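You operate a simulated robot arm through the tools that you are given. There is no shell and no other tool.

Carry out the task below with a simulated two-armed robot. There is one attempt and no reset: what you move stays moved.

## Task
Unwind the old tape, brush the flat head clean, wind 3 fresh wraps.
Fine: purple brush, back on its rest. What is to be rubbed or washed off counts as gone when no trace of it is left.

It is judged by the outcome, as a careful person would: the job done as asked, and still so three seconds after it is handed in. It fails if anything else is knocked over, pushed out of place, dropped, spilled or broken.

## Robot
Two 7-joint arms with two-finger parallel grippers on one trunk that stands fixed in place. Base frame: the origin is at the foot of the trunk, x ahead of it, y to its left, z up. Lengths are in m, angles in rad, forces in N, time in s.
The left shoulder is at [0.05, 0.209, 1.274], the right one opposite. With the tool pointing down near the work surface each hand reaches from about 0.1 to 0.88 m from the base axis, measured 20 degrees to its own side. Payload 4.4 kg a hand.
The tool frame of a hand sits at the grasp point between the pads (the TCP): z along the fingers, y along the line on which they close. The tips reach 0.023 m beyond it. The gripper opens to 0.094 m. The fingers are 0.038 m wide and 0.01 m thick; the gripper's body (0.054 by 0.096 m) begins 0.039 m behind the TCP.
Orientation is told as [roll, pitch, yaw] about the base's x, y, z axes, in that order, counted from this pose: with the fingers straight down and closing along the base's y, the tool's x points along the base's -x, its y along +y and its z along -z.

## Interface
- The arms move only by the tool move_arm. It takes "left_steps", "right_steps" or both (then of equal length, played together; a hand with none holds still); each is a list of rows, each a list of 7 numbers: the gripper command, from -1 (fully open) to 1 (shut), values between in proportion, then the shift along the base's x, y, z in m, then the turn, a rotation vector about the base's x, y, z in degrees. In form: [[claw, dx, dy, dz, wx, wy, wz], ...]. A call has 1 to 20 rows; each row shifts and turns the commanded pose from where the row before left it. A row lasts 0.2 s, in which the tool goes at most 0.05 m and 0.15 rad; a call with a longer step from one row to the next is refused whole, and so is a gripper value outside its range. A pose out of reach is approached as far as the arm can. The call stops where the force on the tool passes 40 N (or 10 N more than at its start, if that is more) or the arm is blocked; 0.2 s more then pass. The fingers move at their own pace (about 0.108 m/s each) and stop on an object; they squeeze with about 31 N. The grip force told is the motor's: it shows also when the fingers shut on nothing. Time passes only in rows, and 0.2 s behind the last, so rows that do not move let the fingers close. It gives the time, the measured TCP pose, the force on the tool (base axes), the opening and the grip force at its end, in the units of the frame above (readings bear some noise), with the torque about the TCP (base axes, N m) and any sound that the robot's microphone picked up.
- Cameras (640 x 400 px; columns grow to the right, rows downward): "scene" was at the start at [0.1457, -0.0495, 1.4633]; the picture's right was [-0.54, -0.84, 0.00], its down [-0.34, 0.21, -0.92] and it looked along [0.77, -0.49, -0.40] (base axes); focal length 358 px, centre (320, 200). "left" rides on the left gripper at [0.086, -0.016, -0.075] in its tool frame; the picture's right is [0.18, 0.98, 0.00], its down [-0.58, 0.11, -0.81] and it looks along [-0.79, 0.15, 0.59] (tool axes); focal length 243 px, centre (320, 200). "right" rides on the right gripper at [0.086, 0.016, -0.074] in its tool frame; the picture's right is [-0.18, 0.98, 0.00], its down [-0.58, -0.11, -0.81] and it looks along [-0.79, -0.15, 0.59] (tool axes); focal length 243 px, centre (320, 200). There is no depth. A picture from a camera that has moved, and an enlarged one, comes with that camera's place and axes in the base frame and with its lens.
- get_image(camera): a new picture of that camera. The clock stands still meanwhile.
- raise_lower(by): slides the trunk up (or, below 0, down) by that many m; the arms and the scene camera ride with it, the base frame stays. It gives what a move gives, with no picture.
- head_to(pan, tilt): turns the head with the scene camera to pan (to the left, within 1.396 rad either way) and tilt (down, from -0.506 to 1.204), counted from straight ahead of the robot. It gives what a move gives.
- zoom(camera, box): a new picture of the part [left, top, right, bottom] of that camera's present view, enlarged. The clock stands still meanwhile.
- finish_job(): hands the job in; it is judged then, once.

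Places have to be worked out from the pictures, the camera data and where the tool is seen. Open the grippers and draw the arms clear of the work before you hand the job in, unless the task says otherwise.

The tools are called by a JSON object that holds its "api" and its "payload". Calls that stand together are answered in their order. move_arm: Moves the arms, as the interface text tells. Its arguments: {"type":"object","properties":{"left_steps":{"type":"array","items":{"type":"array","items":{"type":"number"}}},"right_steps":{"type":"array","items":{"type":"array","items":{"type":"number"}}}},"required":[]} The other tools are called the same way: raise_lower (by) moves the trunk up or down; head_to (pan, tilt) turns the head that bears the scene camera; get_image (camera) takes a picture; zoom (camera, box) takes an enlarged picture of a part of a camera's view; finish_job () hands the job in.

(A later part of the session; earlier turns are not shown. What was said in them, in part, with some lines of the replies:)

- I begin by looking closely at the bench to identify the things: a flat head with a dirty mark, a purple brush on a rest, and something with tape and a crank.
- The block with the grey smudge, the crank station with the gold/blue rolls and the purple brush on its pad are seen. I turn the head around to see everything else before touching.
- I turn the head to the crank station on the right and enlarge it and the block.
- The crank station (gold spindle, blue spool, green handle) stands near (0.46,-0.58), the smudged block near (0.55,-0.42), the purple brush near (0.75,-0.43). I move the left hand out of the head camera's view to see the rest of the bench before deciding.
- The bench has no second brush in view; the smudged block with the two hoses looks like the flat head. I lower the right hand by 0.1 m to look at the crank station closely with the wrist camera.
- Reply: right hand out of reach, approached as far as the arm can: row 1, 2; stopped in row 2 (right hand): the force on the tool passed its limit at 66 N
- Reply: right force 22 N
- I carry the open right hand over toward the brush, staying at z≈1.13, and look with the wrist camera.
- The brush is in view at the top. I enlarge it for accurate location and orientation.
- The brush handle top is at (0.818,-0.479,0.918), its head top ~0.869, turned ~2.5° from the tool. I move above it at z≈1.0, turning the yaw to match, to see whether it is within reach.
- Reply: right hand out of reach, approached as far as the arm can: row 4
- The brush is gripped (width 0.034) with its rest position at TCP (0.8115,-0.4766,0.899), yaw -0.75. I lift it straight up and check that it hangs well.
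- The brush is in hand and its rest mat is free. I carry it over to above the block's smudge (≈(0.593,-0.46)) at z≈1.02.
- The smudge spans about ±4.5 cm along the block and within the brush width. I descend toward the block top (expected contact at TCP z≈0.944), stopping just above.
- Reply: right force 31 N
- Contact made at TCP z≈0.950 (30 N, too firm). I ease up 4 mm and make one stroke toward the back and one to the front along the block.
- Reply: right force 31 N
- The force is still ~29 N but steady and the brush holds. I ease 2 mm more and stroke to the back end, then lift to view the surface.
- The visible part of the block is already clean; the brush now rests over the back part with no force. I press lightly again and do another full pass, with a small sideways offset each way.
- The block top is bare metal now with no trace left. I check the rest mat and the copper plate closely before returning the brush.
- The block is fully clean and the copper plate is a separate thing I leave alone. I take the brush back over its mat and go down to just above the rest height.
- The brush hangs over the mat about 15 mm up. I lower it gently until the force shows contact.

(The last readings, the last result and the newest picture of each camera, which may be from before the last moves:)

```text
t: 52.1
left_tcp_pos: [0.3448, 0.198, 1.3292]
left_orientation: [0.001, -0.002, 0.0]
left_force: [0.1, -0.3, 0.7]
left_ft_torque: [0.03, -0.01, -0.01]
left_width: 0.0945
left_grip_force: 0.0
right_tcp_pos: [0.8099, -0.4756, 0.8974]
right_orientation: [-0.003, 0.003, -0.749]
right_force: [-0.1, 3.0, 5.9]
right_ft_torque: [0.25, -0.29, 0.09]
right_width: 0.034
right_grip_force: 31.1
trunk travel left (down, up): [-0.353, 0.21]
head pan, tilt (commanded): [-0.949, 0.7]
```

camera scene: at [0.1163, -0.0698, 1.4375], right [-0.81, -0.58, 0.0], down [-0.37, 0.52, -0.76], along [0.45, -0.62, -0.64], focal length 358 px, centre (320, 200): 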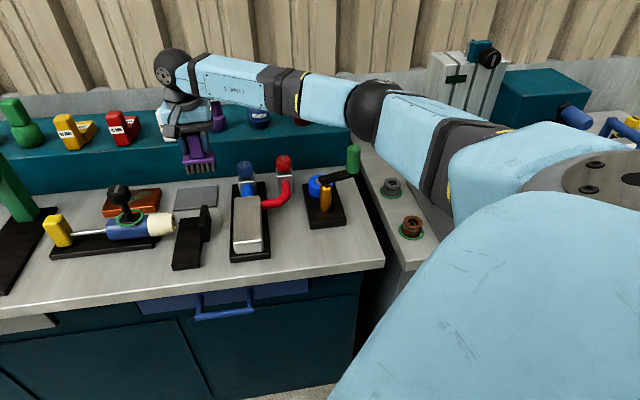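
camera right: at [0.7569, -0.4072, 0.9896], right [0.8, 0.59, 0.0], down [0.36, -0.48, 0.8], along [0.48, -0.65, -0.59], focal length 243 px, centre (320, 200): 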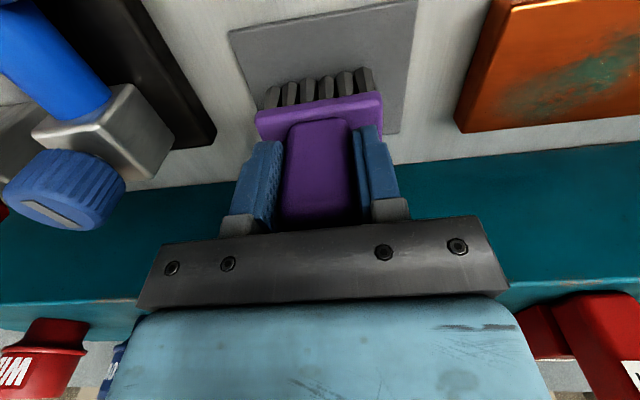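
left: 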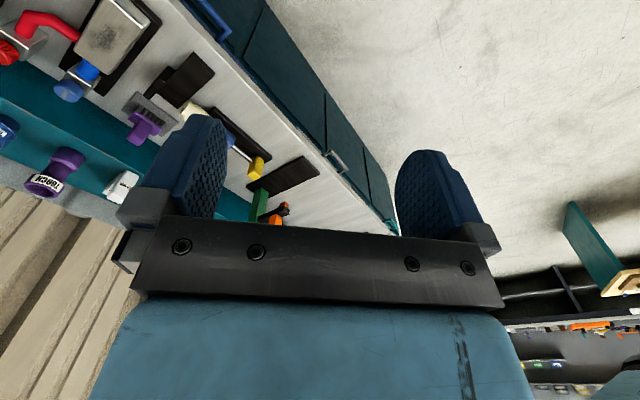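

Contact is felt (≈6 N): the brush stands on its mat. I open the fingers and rise straight up, then look.

{"api": "move_arm", "payload": {"right_steps": [[-1, 0, 0, 0, 0, 0, 0], [-1, 0, 0, 0, 0, 0, 0], [-1, 0, 0, 0, 0, 0, 0], [-1, 0, 0, 0.02, 0, 0, 0], [-1, 0, 0, 0.03, 0, 0, 0], [-1, 0, 0, 0.035, 0, 0, 0], [-1, 0, 0, 0.035, 0, 0, 0], [-1, 0, 0, 0.03, 0, 0, 0]]}}

{"api": "get_image", "payload": {"camera": "right"}}

{"api": "zoom", "payload": {"camera": "scene", "box": [120, 120, 280, 220]}}

```text
t: 53.9
left_tcp_pos: [0.3453, 0.1986, 1.3286]
left_orientation: [-0.001, 0.0, 0.0]
left_force: [0.8, 0.1, -0.1]
left_ft_torque: [0.0, 0.01, 0.0]
left_width: 0.0939
left_grip_force: 0.1
right_tcp_pos: [0.8098, -0.4781, 1.0507]
right_orientation: [-0.005, 0.005, -0.749]
right_force: [-0.3, 0.1, -0.1]
right_ft_torque: [0.01, -0.04, 0.0]
right_width: 0.0941
right_grip_force: 0.1
trunk travel left (down, up): [-0.353, 0.21]
head pan, tilt (commanded): [-0.949, 0.7]
```

```text
taken
camera right: at [0.7569, -0.4084, 1.1252], right [0.8, 0.59, 0.0], down [0.36, -0.48, 0.8], along [0.48, -0.65, -0.59], focal length 243 px, centre (320, 200)
```

right: 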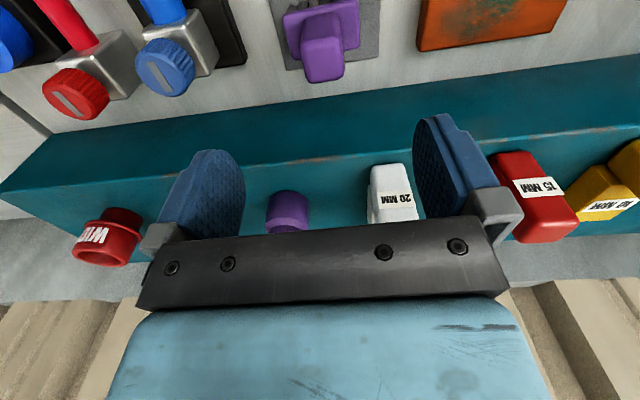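

```text
4.00 times, centred on (200, 170) of scene
camera zoom: at [0.1165, -0.0686, 1.4375], right [-0.81, -0.58, 0.0], down [-0.37, 0.52, -0.77], along [0.45, -0.62, -0.64], focal length 1431 px, centre (800, 320)
```

zoom: 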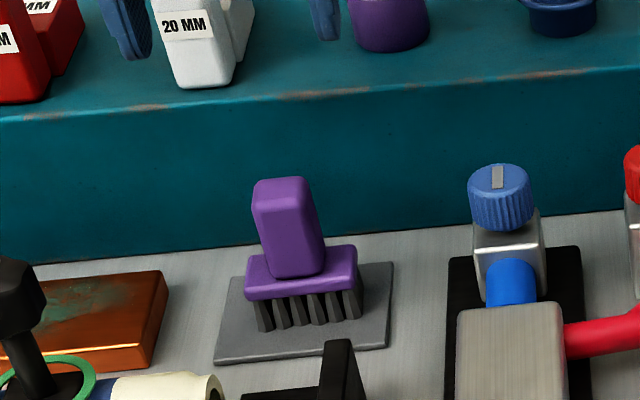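

The brush stands upright back on its mat. I return at z≈1.13 to above the crank handle (≈(0.457,-0.682)), turning the yaw back to -0.795.

{"api": "move_arm", "payload": {"right_steps": [[-1, -0.0225, 0.005, 0.026, 0, 0, 0], [-1, -0.0225, 0.005, 0.026, 0, 0, 0], [-1, -0.0225, 0.005, 0.026, 0, 0, 0], [-1, -0.0286, -0.022, 0, 0, 0, -1.3], [-1, -0.0286, -0.022, 0, 0, 0, -1.3], [-1, -0.0286, -0.022, 0, 0, 0, 0], [-1, -0.0286, -0.022, 0, 0, 0, 0], [-1, -0.0286, -0.022, 0, 0, 0, 0], [-1, -0.0286, -0.022, 0, 0, 0, 0], [-1, -0.0286, -0.022, 0, 0, 0, 0], [-1, -0.0286, -0.022, 0, 0, 0, 0], [-1, -0.0286, -0.022, 0, 0, 0, 0], [-1, -0.0286, -0.022, 0, 0, 0, 0], [-1, 0, 0, -0.03, 0, 0, 0], [-1, 0, 0, -0.03, 0, 0, 0], [-1, 0, 0, 0, 0, 0, 0]]}}

{"api": "get_image", "payload": {"camera": "right"}}

{"api": "zoom", "payload": {"camera": "scene", "box": [290, 150, 386, 210]}}

```text
t: 57.3
left_tcp_pos: [0.3455, 0.1977, 1.3278]
left_orientation: [0.0, 0.0, 0.0]
left_force: [-0.5, -0.8, 0.7]
left_ft_torque: [0.01, 0.0, 0.01]
left_width: 0.0941
left_grip_force: 0.0
right_tcp_pos: [0.4546, -0.6808, 1.065]
right_orientation: [-0.003, 0.005, -0.794]
right_force: [-0.5, 0.0, 0.4]
right_ft_torque: [0.04, 0.01, 0.02]
right_width: 0.0942
right_grip_force: 0.0
trunk travel left (down, up): [-0.353, 0.21]
head pan, tilt (commanded): [-0.949, 0.7]
```

```text
taken
camera right: at [0.4048, -0.6085, 1.1407], right [0.83, 0.56, 0.0], down [0.33, -0.49, 0.8], along [0.45, -0.67, -0.59], focal length 243 px, centre (320, 200)
```

right: 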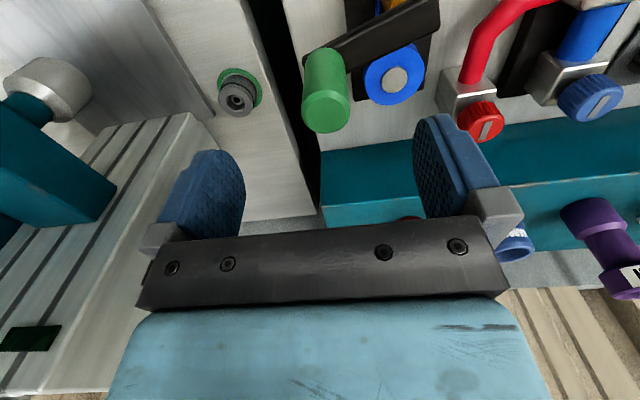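

```text
6.67 times, centred on (338, 180) of scene
camera zoom: at [0.1173, -0.0685, 1.4375], right [-0.81, -0.58, 0.0], down [-0.38, 0.52, -0.77], along [0.45, -0.62, -0.64], focal length 2384 px, centre (200, 333)
```

zoom: 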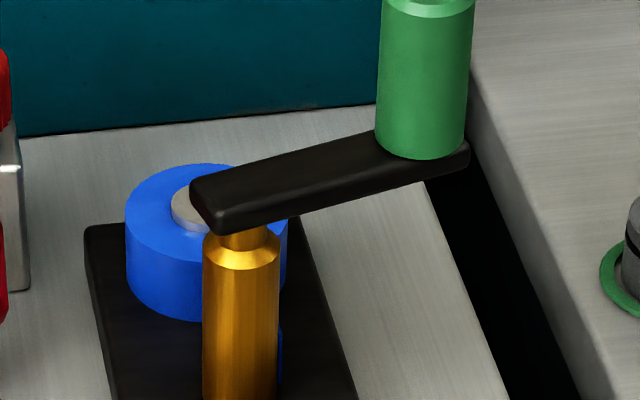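

The crank is untouched and the handle is at (0.460,-0.6827). I align, descend and grip it again.

{"api": "move_arm", "payload": {"right_steps": [[-1, 0.005, -0.002, 0, 0, 0, 0], [-1, 0, 0, -0.03, 0, 0, 0], [-1, 0, 0, -0.03, 0, 0, 0], [-1, 0, 0, -0.026, 0, 0, 0], [-1, 0, 0, 0, 0, 0, 0], [1, 0, 0, 0, 0, 0, 0], [1, 0, 0, 0, 0, 0, 0], [1, 0, 0, 0, 0, 0, 0]]}}

{"api": "get_image", "payload": {"camera": "right"}}

```text
t: 59.1
left_tcp_pos: [0.3467, 0.1972, 1.3284]
left_orientation: [-0.002, -0.001, 0.0]
left_force: [-0.4, 0.0, 0.3]
left_ft_torque: [-0.02, 0.0, 0.02]
left_width: 0.0939
left_grip_force: 0.2
right_tcp_pos: [0.4617, -0.6853, 0.9795]
right_orientation: [-0.001, 0.005, -0.795]
right_force: [-2.6, -5.1, 1.1]
right_ft_torque: [0.73, -0.52, 0.0]
right_width: 0.0314
right_grip_force: 45.0
trunk travel left (down, up): [-0.353, 0.21]
head pan, tilt (commanded): [-0.949, 0.7]
```

```text
taken
camera right: at [0.4134, -0.614, 1.0548], right [0.83, 0.56, 0.0], down [0.33, -0.49, 0.8], along [0.45, -0.67, -0.59], focal length 243 px, centre (320, 200)
```

right: 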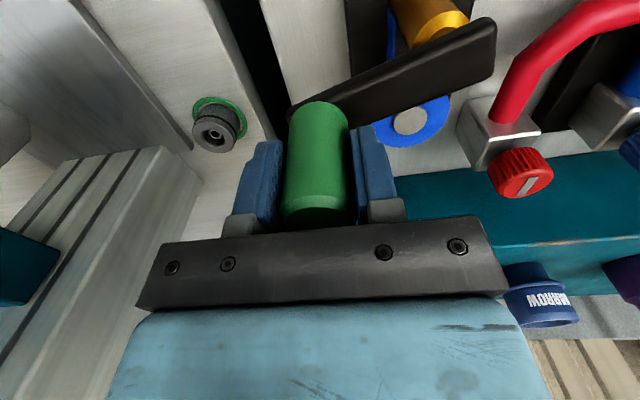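

Gripped with only ~6 N side force. I start winding clockwise, 60° first, watching the spindle.

{"api": "move_arm", "payload": {"right_steps": [[1, -0.0145, 0.0111, 0, 0, 0, 0], [1, -0.0111, 0.0145, 0, 0, 0, 0], [1, -0.007, 0.0169, 0, 0, 0, 0], [1, -0.0024, 0.0181, 0, 0, 0, 0]]}}

{"api": "zoom", "payload": {"camera": "scene", "box": [290, 165, 370, 215]}}

```text
t: 60.1
left_tcp_pos: [0.3469, 0.1975, 1.3275]
left_orientation: [0.0, 0.002, 0.0]
left_force: [-0.1, 0.5, 0.6]
left_ft_torque: [-0.04, -0.02, -0.03]
left_width: 0.0938
left_grip_force: 0.1
right_tcp_pos: [0.4271, -0.6221, 0.9792]
right_orientation: [0.001, 0.003, -0.794]
right_force: [15.1, -1.8, 5.4]
right_ft_torque: [1.36, 0.37, -0.03]
right_width: 0.0315
right_grip_force: 45.2
trunk travel left (down, up): [-0.353, 0.21]
head pan, tilt (commanded): [-0.949, 0.7]
```

```text
8.00 times, centred on (330, 190) of scene
camera zoom: at [0.1187, -0.069, 1.4374], right [-0.81, -0.58, 0.0], down [-0.38, 0.52, -0.76], along [0.44, -0.62, -0.64], focal length 2861 px, centre (240, 280)
```

zoom: 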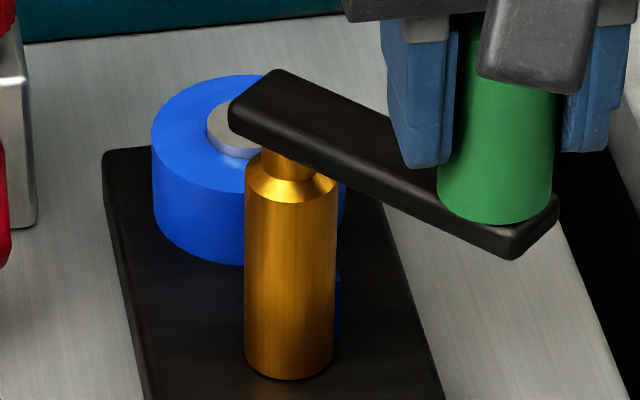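

No band yet at 60° of winding; a 15 N inward force asks for a 1.5 mm inward correction. I continue to ~120°.

{"api": "move_arm", "payload": {"right_steps": [[1, 0.0042, 0.0181, 0, 0, 0, 0], [1, 0.007, 0.0169, 0, 0, 0, 0], [1, 0.0111, 0.0145, 0, 0, 0, 0], [1, 0.0145, 0.0111, 0, 0, 0, 0]]}}

{"api": "zoom", "payload": {"camera": "scene", "box": [290, 165, 370, 215]}}

{"api": "zoom", "payload": {"camera": "right", "box": [220, 40, 460, 190]}}

```text
t: 61.1
left_tcp_pos: [0.3459, 0.1985, 1.3297]
left_orientation: [0.0, -0.001, 0.0]
left_force: [0.4, 0.2, 0.1]
left_ft_torque: [0.0, -0.02, 0.01]
left_width: 0.0942
left_grip_force: 0.0
right_tcp_pos: [0.4621, -0.5639, 0.9801]
right_orientation: [-0.003, 0.002, -0.797]
right_force: [8.1, -18.0, 14.8]
right_ft_torque: [0.49, -0.93, 0.03]
right_width: 0.0315
right_grip_force: 45.2
trunk travel left (down, up): [-0.353, 0.21]
head pan, tilt (commanded): [-0.949, 0.7]
```

```text
8.00 times, centred on (330, 190) of scene
camera zoom: at [0.1167, -0.0697, 1.4376], right [-0.81, -0.58, 0.0], down [-0.37, 0.52, -0.76], along [0.45, -0.62, -0.64], focal length 2861 px, centre (240, 280)
```

zoom: 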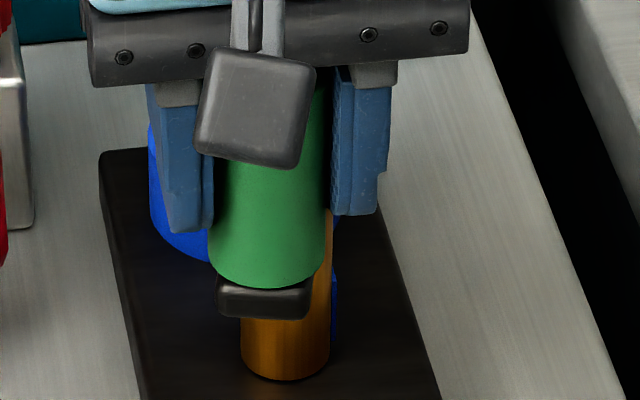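

```text
2.67 times, centred on (340, 115) of right
camera zoom: at [0.4129, -0.4922, 1.0545], right [0.83, 0.56, 0.0], down [0.33, -0.49, 0.81], along [0.45, -0.67, -0.59], focal length 647 px, centre (267, 427)
```

zoom: 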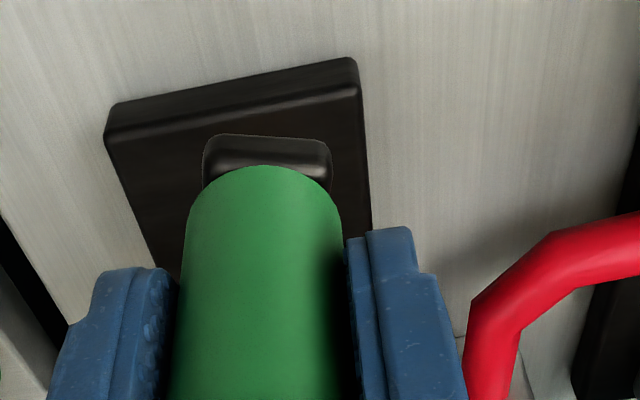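

Still bare at 120° of winding. I correct 2 mm inward and continue to ~90° handle angle (150° wound).

{"api": "move_arm", "payload": {"right_steps": [[1, 0.0172, 0.005, 0.0005, 0, 0, 0], [1, 0.0181, 0.0024, 0, 0, 0, 0]]}}

{"api": "zoom", "payload": {"camera": "scene", "box": [290, 165, 370, 215]}}

```text
t: 61.7
left_tcp_pos: [0.3441, 0.1977, 1.3296]
left_orientation: [0.0, -0.003, -0.001]
left_force: [0.0, 0.0, -0.9]
left_ft_torque: [-0.02, 0.01, -0.02]
left_width: 0.0938
left_grip_force: 0.1
right_tcp_pos: [0.4967, -0.5546, 0.9789]
right_orientation: [-0.002, 0.007, -0.794]
right_force: [-0.3, -11.5, 6.2]
right_ft_torque: [1.37, -0.08, 0.02]
right_width: 0.0317
right_grip_force: 44.9
trunk travel left (down, up): [-0.353, 0.21]
head pan, tilt (commanded): [-0.949, 0.7]
```

```text
8.00 times, centred on (330, 190) of scene
camera zoom: at [0.1161, -0.0698, 1.4375], right [-0.81, -0.58, 0.0], down [-0.37, 0.52, -0.76], along [0.45, -0.62, -0.64], focal length 2861 px, centre (240, 280)
```

zoom: 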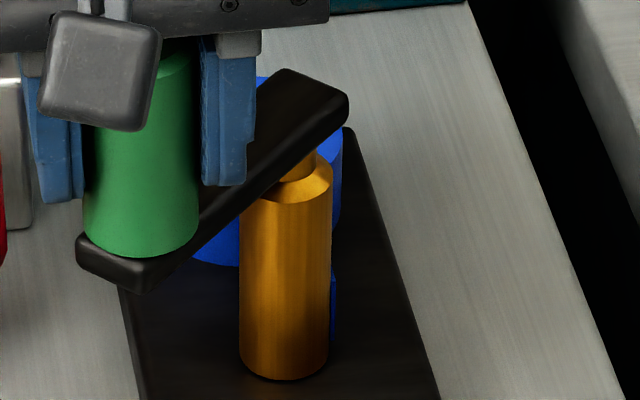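

Bare still at 150°. I go on in 15° steps, checking the spindle each time.

{"api": "move_arm", "payload": {"right_steps": [[1, 0.0181, -0.0034, 0, 0, 0, 0]]}}

{"api": "zoom", "payload": {"camera": "scene", "box": [290, 165, 370, 215]}}

{"api": "move_arm", "payload": {"right_steps": [[1, 0.0169, -0.007, 0, 0, 0, 0]]}}

{"api": "zoom", "payload": {"camera": "scene", "box": [290, 165, 370, 215]}}

{"api": "move_arm", "payload": {"right_steps": [[1, 0.0145, -0.0111, 0, 0, 0, 0]]}}

{"api": "zoom", "payload": {"camera": "scene", "box": [290, 165, 370, 215]}}

```text
t: 62.1
left_tcp_pos: [0.3458, 0.1983, 1.3286]
left_orientation: [0.0, 0.0, 0.0]
left_force: [0.3, 0.0, -0.8]
left_ft_torque: [0.01, 0.03, -0.03]
left_width: 0.0942
left_grip_force: 0.2
right_tcp_pos: [0.5163, -0.5577, 0.9784]
right_orientation: [-0.001, 0.007, -0.792]
right_force: [0.9, 0.6, 5.0]
right_ft_torque: [1.1, 0.44, -0.01]
right_width: 0.0313
right_grip_force: 45.2
trunk travel left (down, up): [-0.353, 0.21]
head pan, tilt (commanded): [-0.949, 0.7]
```

```text
8.00 times, centred on (330, 190) of scene
camera zoom: at [0.1171, -0.0687, 1.4375], right [-0.81, -0.58, 0.0], down [-0.38, 0.52, -0.77], along [0.45, -0.62, -0.64], focal length 2861 px, centre (240, 280)
```

zoom: 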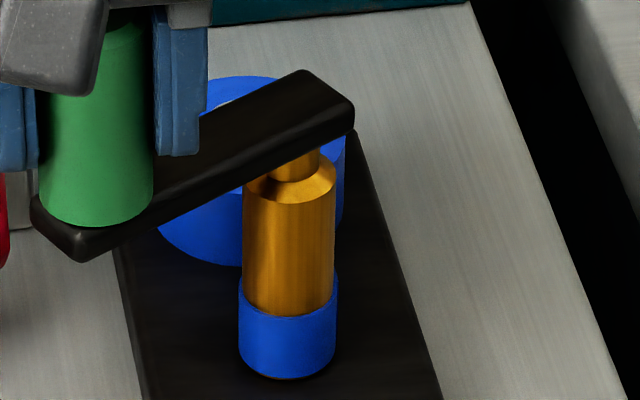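

```text
t: 62.5
left_tcp_pos: [0.347, 0.1995, 1.3277]
left_orientation: [-0.001, 0.001, 0.0]
left_force: [0.6, 0.1, 0.1]
left_ft_torque: [-0.02, -0.03, 0.01]
left_width: 0.0943
left_grip_force: 0.0
right_tcp_pos: [0.5326, -0.5652, 0.9799]
right_orientation: [-0.001, 0.006, -0.792]
right_force: [6.9, 7.5, 2.2]
right_ft_torque: [1.5, 0.52, 0.0]
right_width: 0.0317
right_grip_force: 45.1
trunk travel left (down, up): [-0.353, 0.21]
head pan, tilt (commanded): [-0.949, 0.7]
```

```text
8.00 times, centred on (330, 190) of scene
camera zoom: at [0.118, -0.0681, 1.4375], right [-0.81, -0.58, 0.0], down [-0.38, 0.52, -0.77], along [0.44, -0.62, -0.64], focal length 2861 px, centre (240, 280)
```

zoom: 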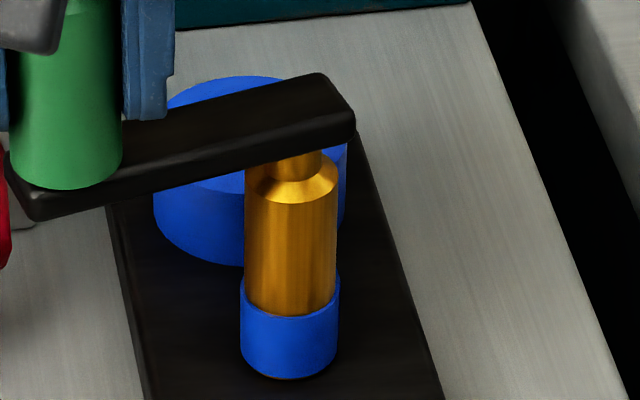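

```text
t: 62.9
left_tcp_pos: [0.3464, 0.198, 1.3292]
left_orientation: [0.001, -0.001, 0.001]
left_force: [-0.4, -0.4, 0.1]
left_ft_torque: [-0.02, 0.01, 0.01]
left_width: 0.094
left_grip_force: 0.1
right_tcp_pos: [0.5496, -0.5785, 0.979]
right_orientation: [-0.001, 0.003, -0.794]
right_force: [5.5, 3.9, 4.4]
right_ft_torque: [1.58, 0.46, -0.06]
right_width: 0.0315
right_grip_force: 45.2
trunk travel left (down, up): [-0.353, 0.21]
head pan, tilt (commanded): [-0.949, 0.7]
```

```text
8.00 times, centred on (330, 190) of scene
camera zoom: at [0.1176, -0.0687, 1.4375], right [-0.81, -0.58, 0.0], down [-0.38, 0.52, -0.76], along [0.45, -0.62, -0.64], focal length 2861 px, centre (240, 280)
```

zoom: 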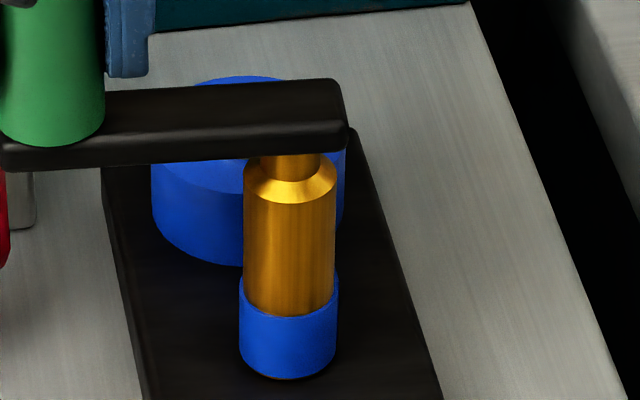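

The band reappeared between 150° and 169° of winding. I enlarge it as a baseline so that I can see changes as more wraps go on.

{"api": "zoom", "payload": {"camera": "scene", "box": [306, 190, 338, 215]}}

{"api": "move_arm", "payload": {"right_steps": [[1, 0.0106, -0.0148, 0, 0, 0, 0], [1, 0.007, -0.0169, 0, 0, 0, 0], [1, 0.0024, -0.0181, 0, 0, 0, 0]]}}

{"api": "zoom", "payload": {"camera": "scene", "box": [306, 190, 338, 215]}}

```text
16.00 times, centred on (322, 202) of scene
camera zoom: at [0.1176, -0.0687, 1.4375], right [-0.81, -0.58, 0.0], down [-0.38, 0.52, -0.76], along [0.45, -0.62, -0.64], focal length 5722 px, centre (288, 160)
```

zoom: 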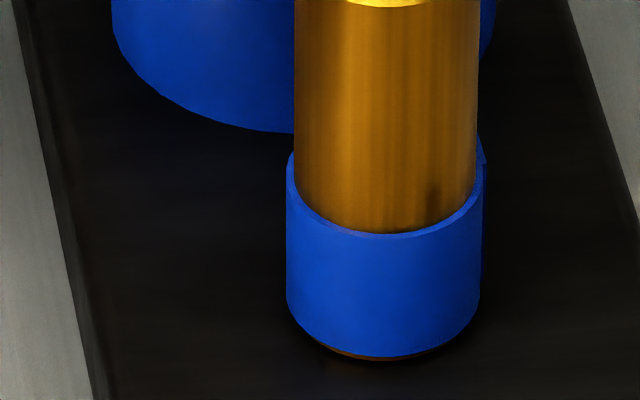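

```text
t: 63.7
left_tcp_pos: [0.3447, 0.1967, 1.3291]
left_orientation: [0.0, -0.002, 0.0]
left_force: [-0.8, 0.9, -0.4]
left_ft_torque: [0.0, 0.0, 0.0]
left_width: 0.0939
left_grip_force: 0.0
right_tcp_pos: [0.5677, -0.6249, 0.9796]
right_orientation: [-0.005, 0.007, -0.796]
right_force: [-20.3, 3.5, -8.3]
right_ft_torque: [0.34, -1.39, 0.04]
right_width: 0.032
right_grip_force: 45.0
trunk travel left (down, up): [-0.353, 0.21]
head pan, tilt (commanded): [-0.949, 0.7]
```

```text
16.00 times, centred on (322, 202) of scene
camera zoom: at [0.1152, -0.0696, 1.4375], right [-0.81, -0.58, 0.0], down [-0.37, 0.52, -0.77], along [0.45, -0.62, -0.64], focal length 5722 px, centre (288, 160)
```

zoom: 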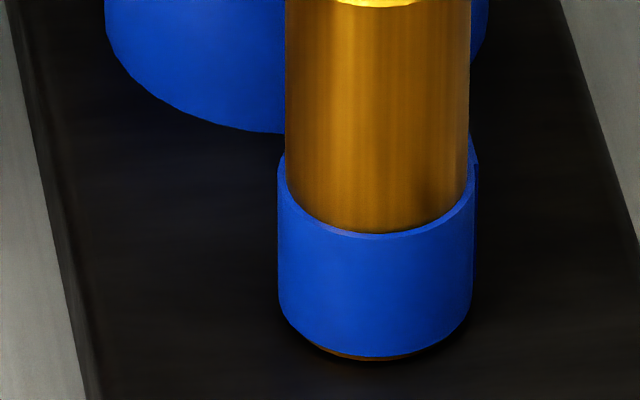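

The measured points fit a circle centred (0.4974,-0.6249), r=0.070 for this grip (handle a bit off-centre in the pads). I correct 2 mm inward and continue through to -60°.

{"api": "move_arm", "payload": {"right_steps": [[1, -0.0046, -0.0181, 0, 0, 0, 0], [1, -0.007, -0.0169, 0, 0, 0, 0], [1, -0.0111, -0.0145, 0, 0, 0, 0], [1, -0.0145, -0.0111, 0, 0, 0, 0]]}}

{"api": "zoom", "payload": {"camera": "scene", "box": [306, 190, 338, 215]}}

```text
t: 64.7
left_tcp_pos: [0.3466, 0.1979, 1.3288]
left_orientation: [0.0, -0.002, 0.001]
left_force: [0.0, -0.1, 0.2]
left_ft_torque: [0.03, 0.0, 0.0]
left_width: 0.0942
left_grip_force: 0.1
right_tcp_pos: [0.5315, -0.6858, 0.9799]
right_orientation: [-0.001, 0.007, -0.79]
right_force: [-7.6, 14.7, -9.8]
right_ft_torque: [0.26, -1.53, -0.04]
right_width: 0.0317
right_grip_force: 44.9
trunk travel left (down, up): [-0.353, 0.21]
head pan, tilt (commanded): [-0.949, 0.7]
```

```text
16.00 times, centred on (322, 202) of scene
camera zoom: at [0.117, -0.0687, 1.4374], right [-0.81, -0.58, 0.0], down [-0.37, 0.52, -0.77], along [0.45, -0.62, -0.64], focal length 5722 px, centre (288, 160)
```

zoom: 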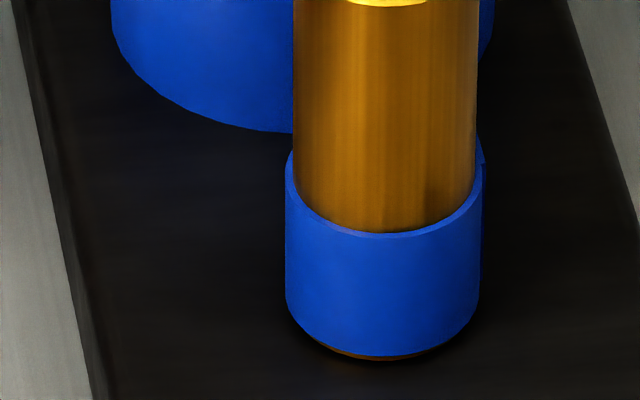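

About 300° wound; forces fine. I continue to the end of the first turn (handle back at 240°).

{"api": "move_arm", "payload": {"right_steps": [[1, -0.0176, -0.0057, 0, 0, 0, 0], [1, -0.0181, -0.0024, 0, 0, 0, 0], [1, -0.0181, 0.0024, 0, 0, 0, 0], [1, -0.0169, 0.007, 0, 0, 0, 0]]}}

{"api": "zoom", "payload": {"camera": "scene", "box": [306, 190, 338, 215]}}

{"api": "zoom", "payload": {"camera": "scene", "box": [270, 140, 398, 220]}}

```text
t: 65.7
left_tcp_pos: [0.3482, 0.1979, 1.3276]
left_orientation: [-0.002, 0.001, -0.001]
left_force: [0.0, -0.2, -0.8]
left_ft_torque: [-0.01, -0.03, 0.02]
left_width: 0.0941
left_grip_force: 0.1
right_tcp_pos: [0.462, -0.6847, 0.9805]
right_orientation: [-0.002, 0.007, -0.793]
right_force: [9.6, 16.8, -9.8]
right_ft_torque: [-0.24, -1.66, -0.09]
right_width: 0.0318
right_grip_force: 44.5
trunk travel left (down, up): [-0.353, 0.21]
head pan, tilt (commanded): [-0.949, 0.7]
```

```text
16.00 times, centred on (322, 202) of scene
camera zoom: at [0.1194, -0.0682, 1.4371], right [-0.81, -0.58, 0.0], down [-0.38, 0.52, -0.76], along [0.44, -0.62, -0.64], focal length 5722 px, centre (288, 160)
```

zoom: 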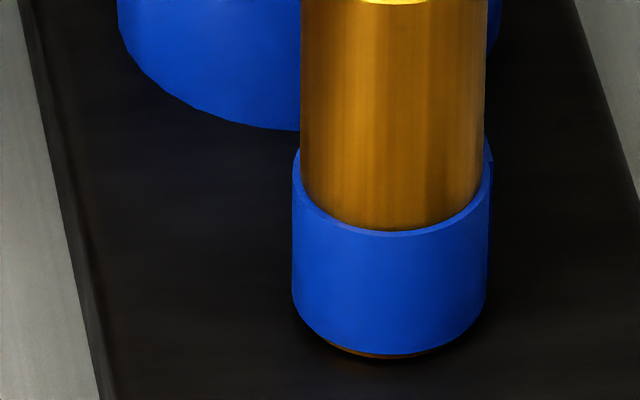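

```text
5.00 times, centred on (334, 180) of scene
camera zoom: at [0.1194, -0.0682, 1.4371], right [-0.81, -0.58, 0.0], down [-0.38, 0.52, -0.76], along [0.44, -0.62, -0.64], focal length 1788 px, centre (250, 300)
```

zoom: 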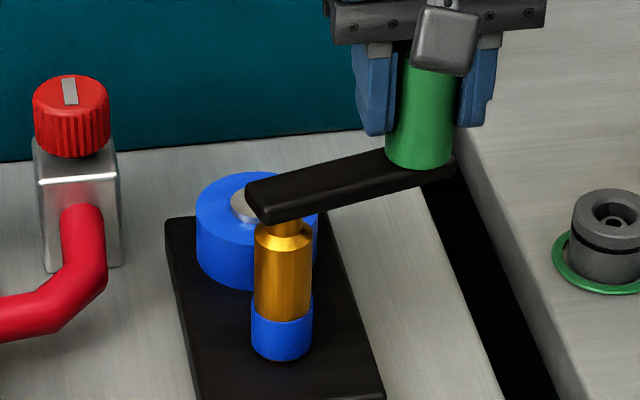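

One turn done; band unchanged in look. I trim the radius slightly inward and wind on to ~120° of the second turn.

{"api": "move_arm", "payload": {"right_steps": [[1, -0.0136, 0.0123, 0, 0, 0, 0], [1, -0.011, 0.0144, 0, 0, 0, 0], [1, -0.0069, 0.0167, 0, 0, 0, 0], [1, -0.0024, 0.0179, 0, 0, 0, 0], [1, 0.0024, 0.0179, 0, 0, 0, 0], [1, 0.0069, 0.0167, 0, 0, 0, 0]]}}

{"api": "zoom", "payload": {"camera": "scene", "box": [306, 190, 338, 215]}}

```text
t: 67.1
left_tcp_pos: [0.3467, 0.1968, 1.3288]
left_orientation: [0.001, 0.0, -0.001]
left_force: [-0.5, -0.7, 0.2]
left_ft_torque: [0.01, -0.01, 0.0]
left_width: 0.094
left_grip_force: 0.1
right_tcp_pos: [0.4368, -0.5892, 0.9796]
right_orientation: [-0.004, 0.005, -0.793]
right_force: [13.6, -11.9, 8.6]
right_ft_torque: [0.19, -1.2, -0.01]
right_width: 0.0315
right_grip_force: 45.0
trunk travel left (down, up): [-0.353, 0.21]
head pan, tilt (commanded): [-0.949, 0.7]
```

```text
16.00 times, centred on (322, 202) of scene
camera zoom: at [0.118, -0.0694, 1.4375], right [-0.81, -0.58, 0.0], down [-0.38, 0.52, -0.76], along [0.44, -0.62, -0.64], focal length 5722 px, centre (288, 160)
```

zoom: 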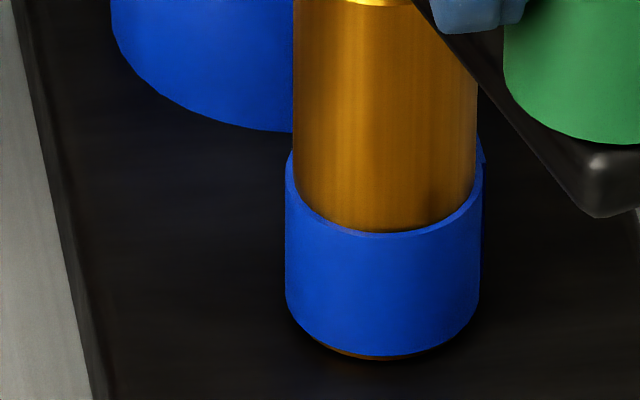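

Forces stay below 20 N. I continue to 90°, then past the angle where a second layer might show.

{"api": "move_arm", "payload": {"right_steps": [[1, 0.0119, 0.0139, 0, 0, 0, 0], [1, 0.0144, 0.011, 0, 0, 0, 0], [1, 0.0167, 0.0069, 0, 0, 0, 0], [1, 0.0179, 0.0024, 0, 0, 0, 0]]}}

{"api": "zoom", "payload": {"camera": "scene", "box": [306, 190, 338, 215]}}

{"api": "move_arm", "payload": {"right_steps": [[1, 0.0179, -0.0024, 0, 0, 0, 0], [1, 0.0167, -0.0069, 0, 0, 0, 0], [1, 0.0144, -0.011, 0, 0, 0, 0]]}}

{"api": "zoom", "payload": {"camera": "scene", "box": [306, 190, 338, 215]}}

```text
t: 68.1
left_tcp_pos: [0.3465, 0.1974, 1.3282]
left_orientation: [0.0, -0.002, 0.0]
left_force: [-0.3, 0.2, -1.3]
left_ft_torque: [-0.01, 0.01, -0.01]
left_width: 0.0942
left_grip_force: 0.1
right_tcp_pos: [0.4959, -0.5552, 0.9797]
right_orientation: [-0.004, 0.008, -0.792]
right_force: [-0.1, 6.0, -8.8]
right_ft_torque: [0.76, -0.44, -0.02]
right_width: 0.0314
right_grip_force: 44.9
trunk travel left (down, up): [-0.353, 0.21]
head pan, tilt (commanded): [-0.949, 0.7]
```

```text
16.00 times, centred on (322, 202) of scene
camera zoom: at [0.1179, -0.0692, 1.4371], right [-0.81, -0.58, 0.0], down [-0.38, 0.52, -0.76], along [0.44, -0.62, -0.64], focal length 5722 px, centre (288, 160)
```

zoom: 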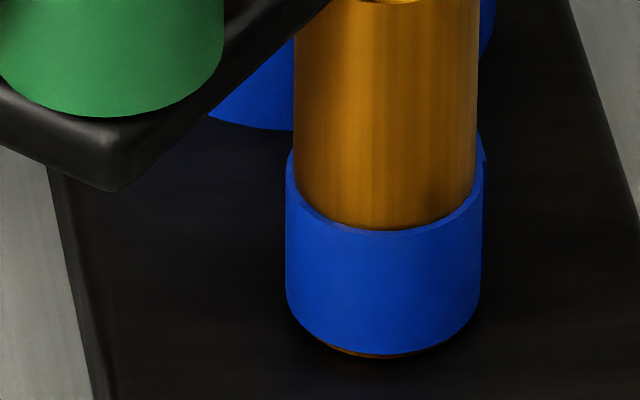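

```text
t: 68.9
left_tcp_pos: [0.3463, 0.1974, 1.3292]
left_orientation: [-0.001, -0.001, 0.0]
left_force: [0.2, -0.9, 0.3]
left_ft_torque: [0.0, -0.01, 0.02]
left_width: 0.094
left_grip_force: 0.1
right_tcp_pos: [0.5473, -0.5754, 0.9793]
right_orientation: [-0.004, 0.006, -0.794]
right_force: [4.4, 3.4, -8.0]
right_ft_torque: [1.64, 0.12, 0.0]
right_width: 0.0315
right_grip_force: 45.3
trunk travel left (down, up): [-0.353, 0.21]
head pan, tilt (commanded): [-0.949, 0.7]
```

```text
16.00 times, centred on (322, 202) of scene
camera zoom: at [0.1183, -0.0697, 1.4373], right [-0.81, -0.58, 0.0], down [-0.38, 0.52, -0.76], along [0.44, -0.62, -0.65], focal length 5722 px, centre (288, 160)
```

zoom: 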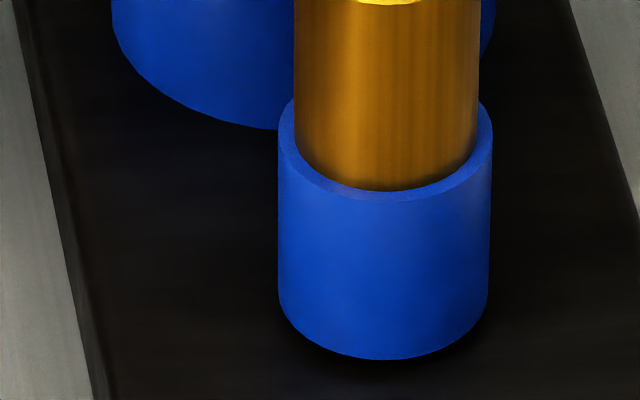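

The band visibly stepped thicker and taller between 90° and 45°: a second layer, so the count is discrete, stepping near 80° each turn. I continue the second turn.

{"api": "move_arm", "payload": {"right_steps": [[1, 0.011, -0.0144, 0, 0, 0, 0], [1, 0.0069, -0.0167, 0, 0, 0, 0], [1, 0.0024, -0.0179, 0, 0, 0, 0], [1, -0.0024, -0.0179, 0, 0, 0, 0], [1, -0.0069, -0.0167, 0, 0, 0, 0]]}}

```text
t: 70.1
left_tcp_pos: [0.3471, 0.1971, 1.3291]
left_orientation: [0.0, 0.001, -0.001]
left_force: [0.5, 0.4, 0.6]
left_ft_torque: [-0.02, 0.01, 0.01]
left_width: 0.0939
left_grip_force: 0.0
right_tcp_pos: [0.5557, -0.6612, 0.978]
right_orientation: [-0.004, 0.004, -0.795]
right_force: [9.1, -3.3, 2.9]
right_ft_torque: [1.16, -0.36, -0.01]
right_width: 0.0318
right_grip_force: 44.5
trunk travel left (down, up): [-0.353, 0.21]
head pan, tilt (commanded): [-0.949, 0.7]
```

Forces are small (~10 N). I finish the second turn to 240°.

{"api": "move_arm", "payload": {"right_steps": [[1, -0.0106, -0.0147, 0, 0, 0, 0], [1, -0.0144, -0.0113, 0, 0, 0, 0], [1, -0.0167, -0.007, 0, 0, 0, 0], [1, -0.018, -0.0024, 0, 0, 0, 0], [1, -0.018, 0.0024, 0, 0, 0, 0], [1, -0.0168, 0.0069, 0, 0, 0, 0]]}}

{"api": "zoom", "payload": {"camera": "scene", "box": [270, 140, 398, 220]}}

```text
t: 71.5
left_tcp_pos: [0.3458, 0.1992, 1.3284]
left_orientation: [0.0, 0.0, 0.001]
left_force: [-0.3, 0.6, 0.6]
left_ft_torque: [-0.02, -0.02, -0.02]
left_width: 0.094
left_grip_force: 0.0
right_tcp_pos: [0.4629, -0.6862, 0.979]
right_orientation: [-0.003, 0.006, -0.794]
right_force: [4.2, 6.4, -0.1]
right_ft_torque: [1.05, -0.87, -0.03]
right_width: 0.0317
right_grip_force: 44.9
trunk travel left (down, up): [-0.353, 0.21]
head pan, tilt (commanded): [-0.949, 0.7]
```

```text
5.00 times, centred on (334, 180) of scene
camera zoom: at [0.1178, -0.0683, 1.4374], right [-0.81, -0.58, 0.0], down [-0.38, 0.52, -0.77], along [0.45, -0.62, -0.64], focal length 1788 px, centre (250, 300)
```

zoom: 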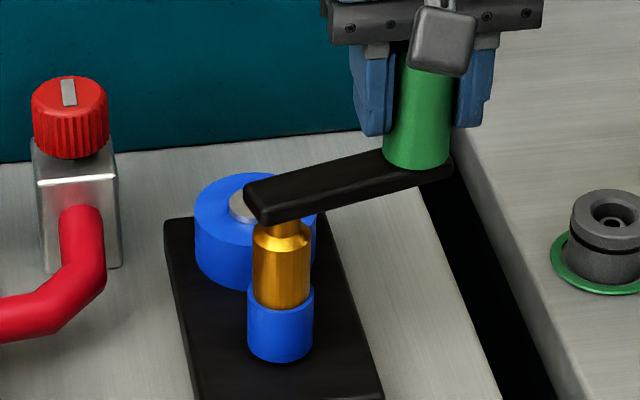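

Two turns done, two layers shown. I wind the third turn, first half to 90°.

{"api": "move_arm", "payload": {"right_steps": [[1, -0.014, 0.0114, 0, 0, 0, 0], [1, -0.011, 0.0144, 0, 0, 0, 0], [1, -0.0069, 0.0167, 0, 0, 0, 0], [1, -0.0024, 0.0179, 0, 0, 0, 0], [1, 0.0026, 0.0179, 0, 0, 0, 0], [1, 0.0071, 0.0167, 0, 0, 0, 0]]}}

{"api": "move_arm", "payload": {"right_steps": [[1, 0.0117, 0.014, 0, 0, 0, 0], [1, 0.0144, 0.011, 0, 0, 0, 0], [1, 0.0167, 0.0067, 0, 0, 0, 0], [1, 0.0179, 0.0024, 0, 0, 0, 0]]}}

{"api": "zoom", "payload": {"camera": "scene", "box": [306, 190, 338, 215]}}

```text
t: 72.9
left_tcp_pos: [0.3455, 0.1982, 1.3287]
left_orientation: [0.0, 0.0, 0.001]
left_force: [0.1, -0.1, 1.2]
left_ft_torque: [-0.05, -0.05, 0.02]
left_width: 0.0941
left_grip_force: 0.1
right_tcp_pos: [0.4353, -0.5901, 0.9794]
right_orientation: [-0.001, 0.005, -0.794]
right_force: [-0.6, -1.8, 4.4]
right_ft_torque: [1.48, 0.45, -0.04]
right_width: 0.0316
right_grip_force: 45.4
trunk travel left (down, up): [-0.353, 0.21]
head pan, tilt (commanded): [-0.949, 0.7]
```

```text
t: 73.9
left_tcp_pos: [0.3476, 0.1989, 1.3277]
left_orientation: [0.001, 0.002, 0.0]
left_force: [-0.9, 0.0, 0.2]
left_ft_torque: [0.03, 0.02, 0.0]
left_width: 0.0939
left_grip_force: 0.1
right_tcp_pos: [0.4989, -0.5546, 0.9797]
right_orientation: [-0.002, 0.008, -0.794]
right_force: [1.7, 18.7, -16.4]
right_ft_torque: [1.43, 0.24, -0.01]
right_width: 0.0314
right_grip_force: 44.8
trunk travel left (down, up): [-0.353, 0.21]
head pan, tilt (commanded): [-0.949, 0.7]
```

```text
16.00 times, centred on (322, 202) of scene
camera zoom: at [0.1191, -0.0685, 1.4372], right [-0.81, -0.58, 0.0], down [-0.38, 0.52, -0.76], along [0.44, -0.62, -0.64], focal length 5722 px, centre (288, 160)
```

zoom: 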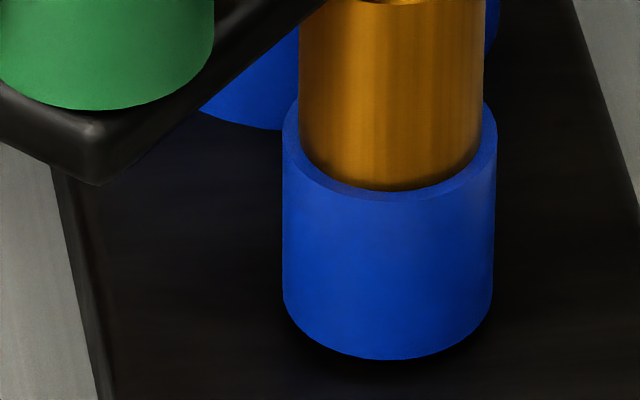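

Outward force 19 N at 90°; I correct 1.5 mm outward and go on to 45°, expecting the third layer to show.

{"api": "move_arm", "payload": {"right_steps": [[1, 0.0179, -0.0009, 0.0005, 0, 0, 0], [1, 0.0169, -0.0069, 0, 0, 0, 0], [1, 0.0144, -0.011, 0, 0, 0, 0]]}}

{"api": "zoom", "payload": {"camera": "scene", "box": [306, 190, 338, 215]}}

```text
t: 74.7
left_tcp_pos: [0.3472, 0.1972, 1.3274]
left_orientation: [0.001, 0.002, 0.002]
left_force: [0.4, 0.5, -0.7]
left_ft_torque: [0.01, 0.01, 0.02]
left_width: 0.094
left_grip_force: 0.1
right_tcp_pos: [0.5464, -0.5767, 0.9793]
right_orientation: [-0.005, 0.007, -0.796]
right_force: [10.3, 7.1, -15.6]
right_ft_torque: [1.1, -0.5, -0.02]
right_width: 0.0318
right_grip_force: 45.2
trunk travel left (down, up): [-0.353, 0.21]
head pan, tilt (commanded): [-0.949, 0.7]
```

```text
16.00 times, centred on (322, 202) of scene
camera zoom: at [0.1197, -0.0699, 1.4372], right [-0.81, -0.58, 0.0], down [-0.38, 0.52, -0.76], along [0.44, -0.62, -0.65], focal length 5722 px, centre (288, 160)
```

zoom: 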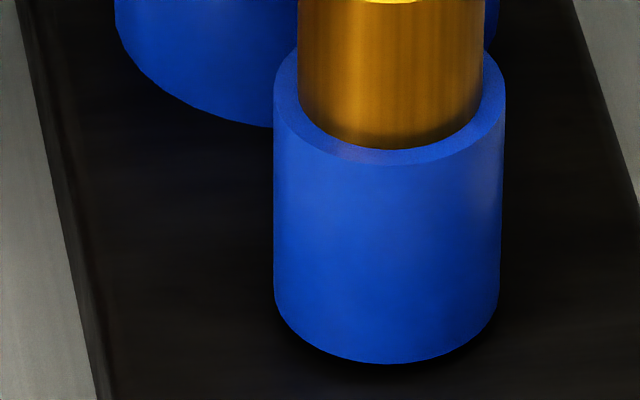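

The third layer shows. I complete the third turn to the handle's 240° position so that the count sits at a full three wraps.

{"api": "move_arm", "payload": {"right_steps": [[1, 0.0117, -0.0139, 0.0005, 0, 0, 0], [1, 0.0069, -0.0167, 0, 0, 0, 0], [1, 0.0024, -0.0179, 0, 0, 0, 0], [1, -0.0024, -0.0179, 0, 0, 0, 0], [1, -0.0069, -0.0167, 0, 0, 0, 0]]}}

{"api": "move_arm", "payload": {"right_steps": [[1, -0.0108, -0.0145, 0, 0, 0, 0], [1, -0.0144, -0.0113, 0, 0, 0, 0], [1, -0.0167, -0.007, 0, 0, 0, 0], [1, -0.018, -0.0024, 0, 0, 0, 0], [1, -0.018, 0.0024, 0, 0, 0, 0], [1, -0.0168, 0.0069, 0, 0, 0, 0], [1, 0, 0, 0, 0, 0, 0]]}}

{"api": "zoom", "payload": {"camera": "scene", "box": [270, 140, 398, 220]}}

```text
t: 75.9
left_tcp_pos: [0.3456, 0.1968, 1.3291]
left_orientation: [-0.001, -0.001, -0.001]
left_force: [0.2, -0.2, -1.0]
left_ft_torque: [0.02, 0.0, -0.01]
left_width: 0.094
left_grip_force: 0.0
right_tcp_pos: [0.5584, -0.6581, 0.9809]
right_orientation: [-0.004, 0.006, -0.794]
right_force: [-3.8, 6.0, -7.9]
right_ft_torque: [0.93, -0.28, 0.0]
right_width: 0.0317
right_grip_force: 44.9
trunk travel left (down, up): [-0.353, 0.21]
head pan, tilt (commanded): [-0.949, 0.7]
```

```text
t: 77.5
left_tcp_pos: [0.3451, 0.1981, 1.3286]
left_orientation: [-0.002, 0.001, 0.001]
left_force: [-0.6, 0.2, -0.1]
left_ft_torque: [-0.01, 0.0, 0.02]
left_width: 0.094
left_grip_force: 0.0
right_tcp_pos: [0.4642, -0.6867, 0.98]
right_orientation: [-0.002, 0.002, -0.794]
right_force: [-1.6, -8.4, 2.2]
right_ft_torque: [0.01, -1.07, 0.01]
right_width: 0.0316
right_grip_force: 45.6
trunk travel left (down, up): [-0.353, 0.21]
head pan, tilt (commanded): [-0.949, 0.7]
```

```text
5.00 times, centred on (334, 180) of scene
camera zoom: at [0.1164, -0.0697, 1.4375], right [-0.81, -0.58, 0.0], down [-0.37, 0.52, -0.76], along [0.45, -0.62, -0.64], focal length 1788 px, centre (250, 300)
```

zoom: 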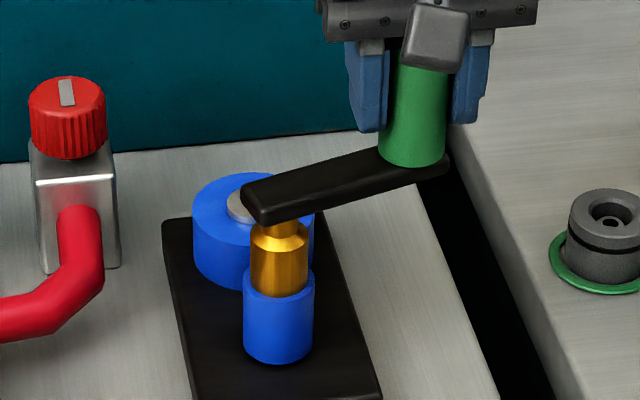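

Three layers are on; the handle is at ~242°. I turn the last ~18° so the crank ends where it stood at the start (≈224°), which makes exactly three full turns from the bare state's full-turn point.

{"api": "move_arm", "payload": {"right_steps": [[1, -0.0092, 0.0058, 0, 0, 0, 0], [1, -0.0081, 0.0073, 0, 0, 0, 0], [1, 0, 0, 0, 0, 0, 0]]}}

{"api": "zoom", "payload": {"camera": "scene", "box": [270, 140, 398, 220]}}

```text
t: 78.3
left_tcp_pos: [0.3458, 0.1965, 1.3294]
left_orientation: [-0.001, 0.0, 0.0]
left_force: [0.4, 0.3, 0.1]
left_ft_torque: [0.02, -0.01, 0.04]
left_width: 0.0941
left_grip_force: 0.0
right_tcp_pos: [0.4456, -0.6737, 0.98]
right_orientation: [-0.003, 0.005, -0.794]
right_force: [-3.7, -5.5, 0.0]
right_ft_torque: [0.12, -1.2, 0.05]
right_width: 0.0315
right_grip_force: 44.6
trunk travel left (down, up): [-0.353, 0.21]
head pan, tilt (commanded): [-0.949, 0.7]
```

```text
5.00 times, centred on (334, 180) of scene
camera zoom: at [0.1164, -0.0697, 1.4375], right [-0.81, -0.58, 0.0], down [-0.37, 0.52, -0.76], along [0.45, -0.62, -0.64], focal length 1788 px, centre (250, 300)
```

zoom: 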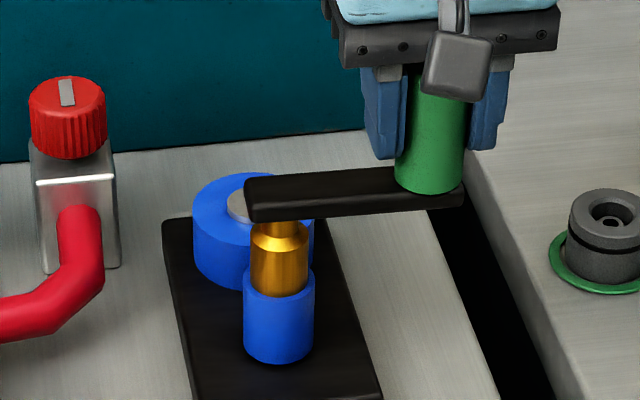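

The crank lies as it did at the start, with three layers of tape on. I open the fingers, rise straight up, and draw the hand back clear of the work.

{"api": "move_arm", "payload": {"right_steps": [[-1, 0, 0, 0, 0, 0, 0], [-1, 0, 0, 0, 0, 0, 0], [-1, 0, 0, 0, 0, 0, 0], [-1, 0, 0, 0.03, 0, 0, 0], [-1, 0, 0, 0.03, 0, 0, 0], [-1, 0, 0, 0.035, 0, 0, 0], [-1, 0, 0, 0.035, 0, 0, 0], [-1, 0, 0, 0.035, 0, 0, 0], [-1, 0, 0, 0.035, 0, 0, 0], [-1, -0.015, 0.025, 0.03, 0, 0, 0], [-1, -0.015, 0.025, 0.02, 0, 0, 0], [-1, -0.015, 0.025, 0.02, 0, 0, 0], [-1, -0.015, 0.025, 0.01, 0, 0, 0], [-1, -0.015, 0.025, 0, 0, 0, 0]]}}

{"api": "get_image", "payload": {"camera": "scene"}}

{"api": "zoom", "payload": {"camera": "scene", "box": [270, 140, 398, 220]}}

{"api": "zoom", "payload": {"camera": "scene", "box": [120, 140, 280, 240]}}

```text
t: 81.3
left_tcp_pos: [0.3466, 0.1988, 1.3286]
left_orientation: [0.0, 0.0, 0.0]
left_force: [-0.1, -0.1, 0.0]
left_ft_torque: [0.01, 0.01, 0.01]
left_width: 0.0938
left_grip_force: 0.0
right_tcp_pos: [0.3701, -0.5474, 1.2624]
right_orientation: [-0.003, 0.003, -0.795]
right_force: [-0.1, -0.1, -0.4]
right_ft_torque: [-0.02, -0.02, -0.01]
right_width: 0.0939
right_grip_force: 0.1
trunk travel left (down, up): [-0.353, 0.21]
head pan, tilt (commanded): [-0.949, 0.7]
```

```text
taken
camera scene: at [0.1167, -0.0686, 1.4375], right [-0.81, -0.58, 0.0], down [-0.37, 0.52, -0.77], along [0.45, -0.62, -0.64], focal length 358 px, centre (320, 200)
```

scene: 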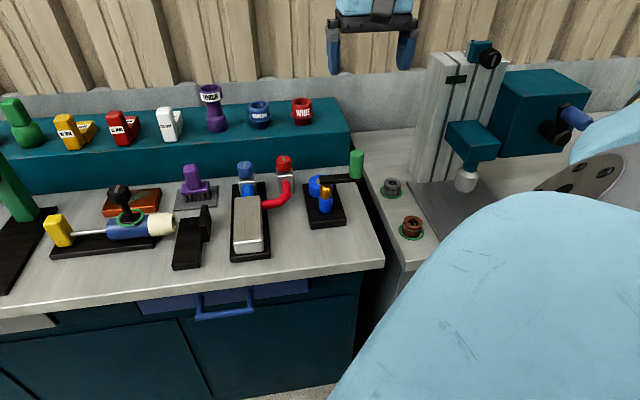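

```text
5.00 times, centred on (334, 180) of scene
camera zoom: at [0.1167, -0.0686, 1.4375], right [-0.81, -0.58, 0.0], down [-0.37, 0.52, -0.77], along [0.45, -0.62, -0.64], focal length 1788 px, centre (250, 300)
```

zoom: 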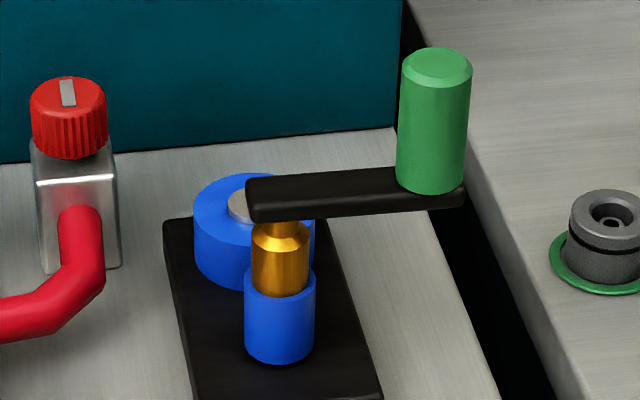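

```text
4.00 times, centred on (200, 190) of scene
camera zoom: at [0.1167, -0.0686, 1.4375], right [-0.81, -0.58, 0.0], down [-0.37, 0.52, -0.77], along [0.45, -0.62, -0.64], focal length 1431 px, centre (800, 240)
```

zoom: 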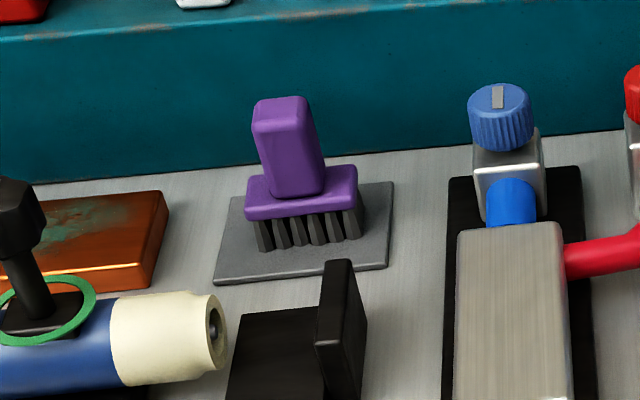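

All stands as it should. One last enlarged look at the block top for traces before handing in.

{"api": "zoom", "payload": {"camera": "scene", "box": [226, 190, 274, 220]}}

{"api": "zoom", "payload": {"camera": "scene", "box": [226, 215, 274, 245]}}

{"api": "get_image", "payload": {"camera": "right"}}

```text
13.33 times, centred on (250, 205) of scene
camera zoom: at [0.1167, -0.0686, 1.4375], right [-0.81, -0.58, 0.0], down [-0.37, 0.52, -0.77], along [0.45, -0.62, -0.64], focal length 4769 px, centre (1253, 133)
```

zoom: 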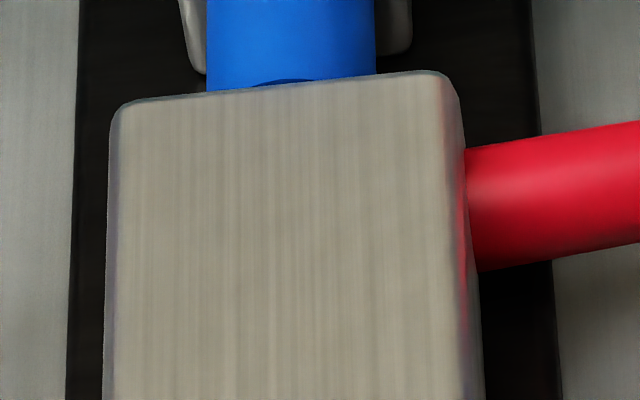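

```text
13.33 times, centred on (250, 230) of scene
camera zoom: at [0.1167, -0.0686, 1.4375], right [-0.81, -0.58, 0.0], down [-0.37, 0.52, -0.77], along [0.45, -0.62, -0.64], focal length 4769 px, centre (1253, -200)
```

zoom: 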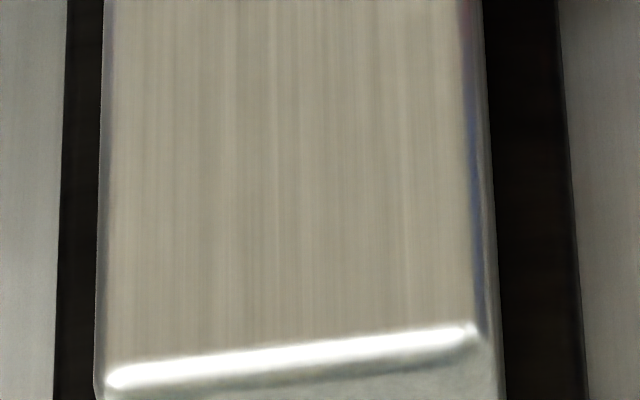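

```text
taken
camera right: at [0.3204, -0.475, 1.3376], right [0.83, 0.56, 0.0], down [0.33, -0.49, 0.8], along [0.45, -0.67, -0.59], focal length 243 px, centre (320, 200)
```

right: 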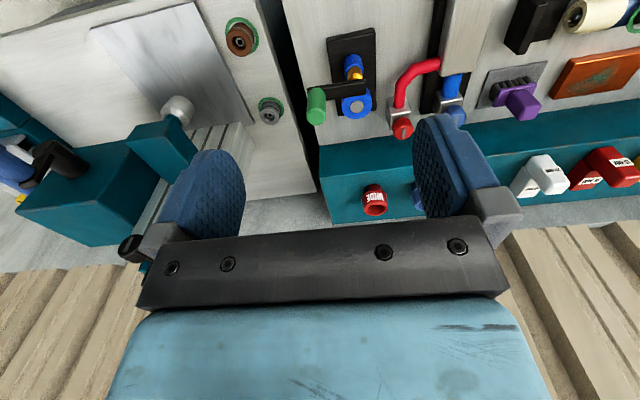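

The block's top is clean with no trace, the brush stands on its mat, three fresh layers are on the spindle, and both hands are open and clear. I hand the job in.

{"api": "finish_job", "payload": {}}

```text
The job is handed in.
```

I unwound the old tape, brushed the flat head clean, wound on 3 fresh wraps and handed the job in; I don't have the verdict yet.

- **Old tape:** I turned the crank back a little over one full turn. The spindle was bare brass before I brushed anything; only the lead strip from the spool remained.
- **Flat head:** I took this to be the metal block with the red and blue hoses. I cleaned its top with the purple brush, and enlarged views show no trace of the smudge.
- **Copper plate:** it has a green patch but didn't look like what you meant, so I left it alone.
- **Fresh wraps:** I wound three full turns, and the tape band stepped up to a third layer. The crank handle ended where it stood at the start.
- **Brush:** it stands upright on its rest mat.

Nothing else on the bench was moved, and both hands are open and clear of the work.
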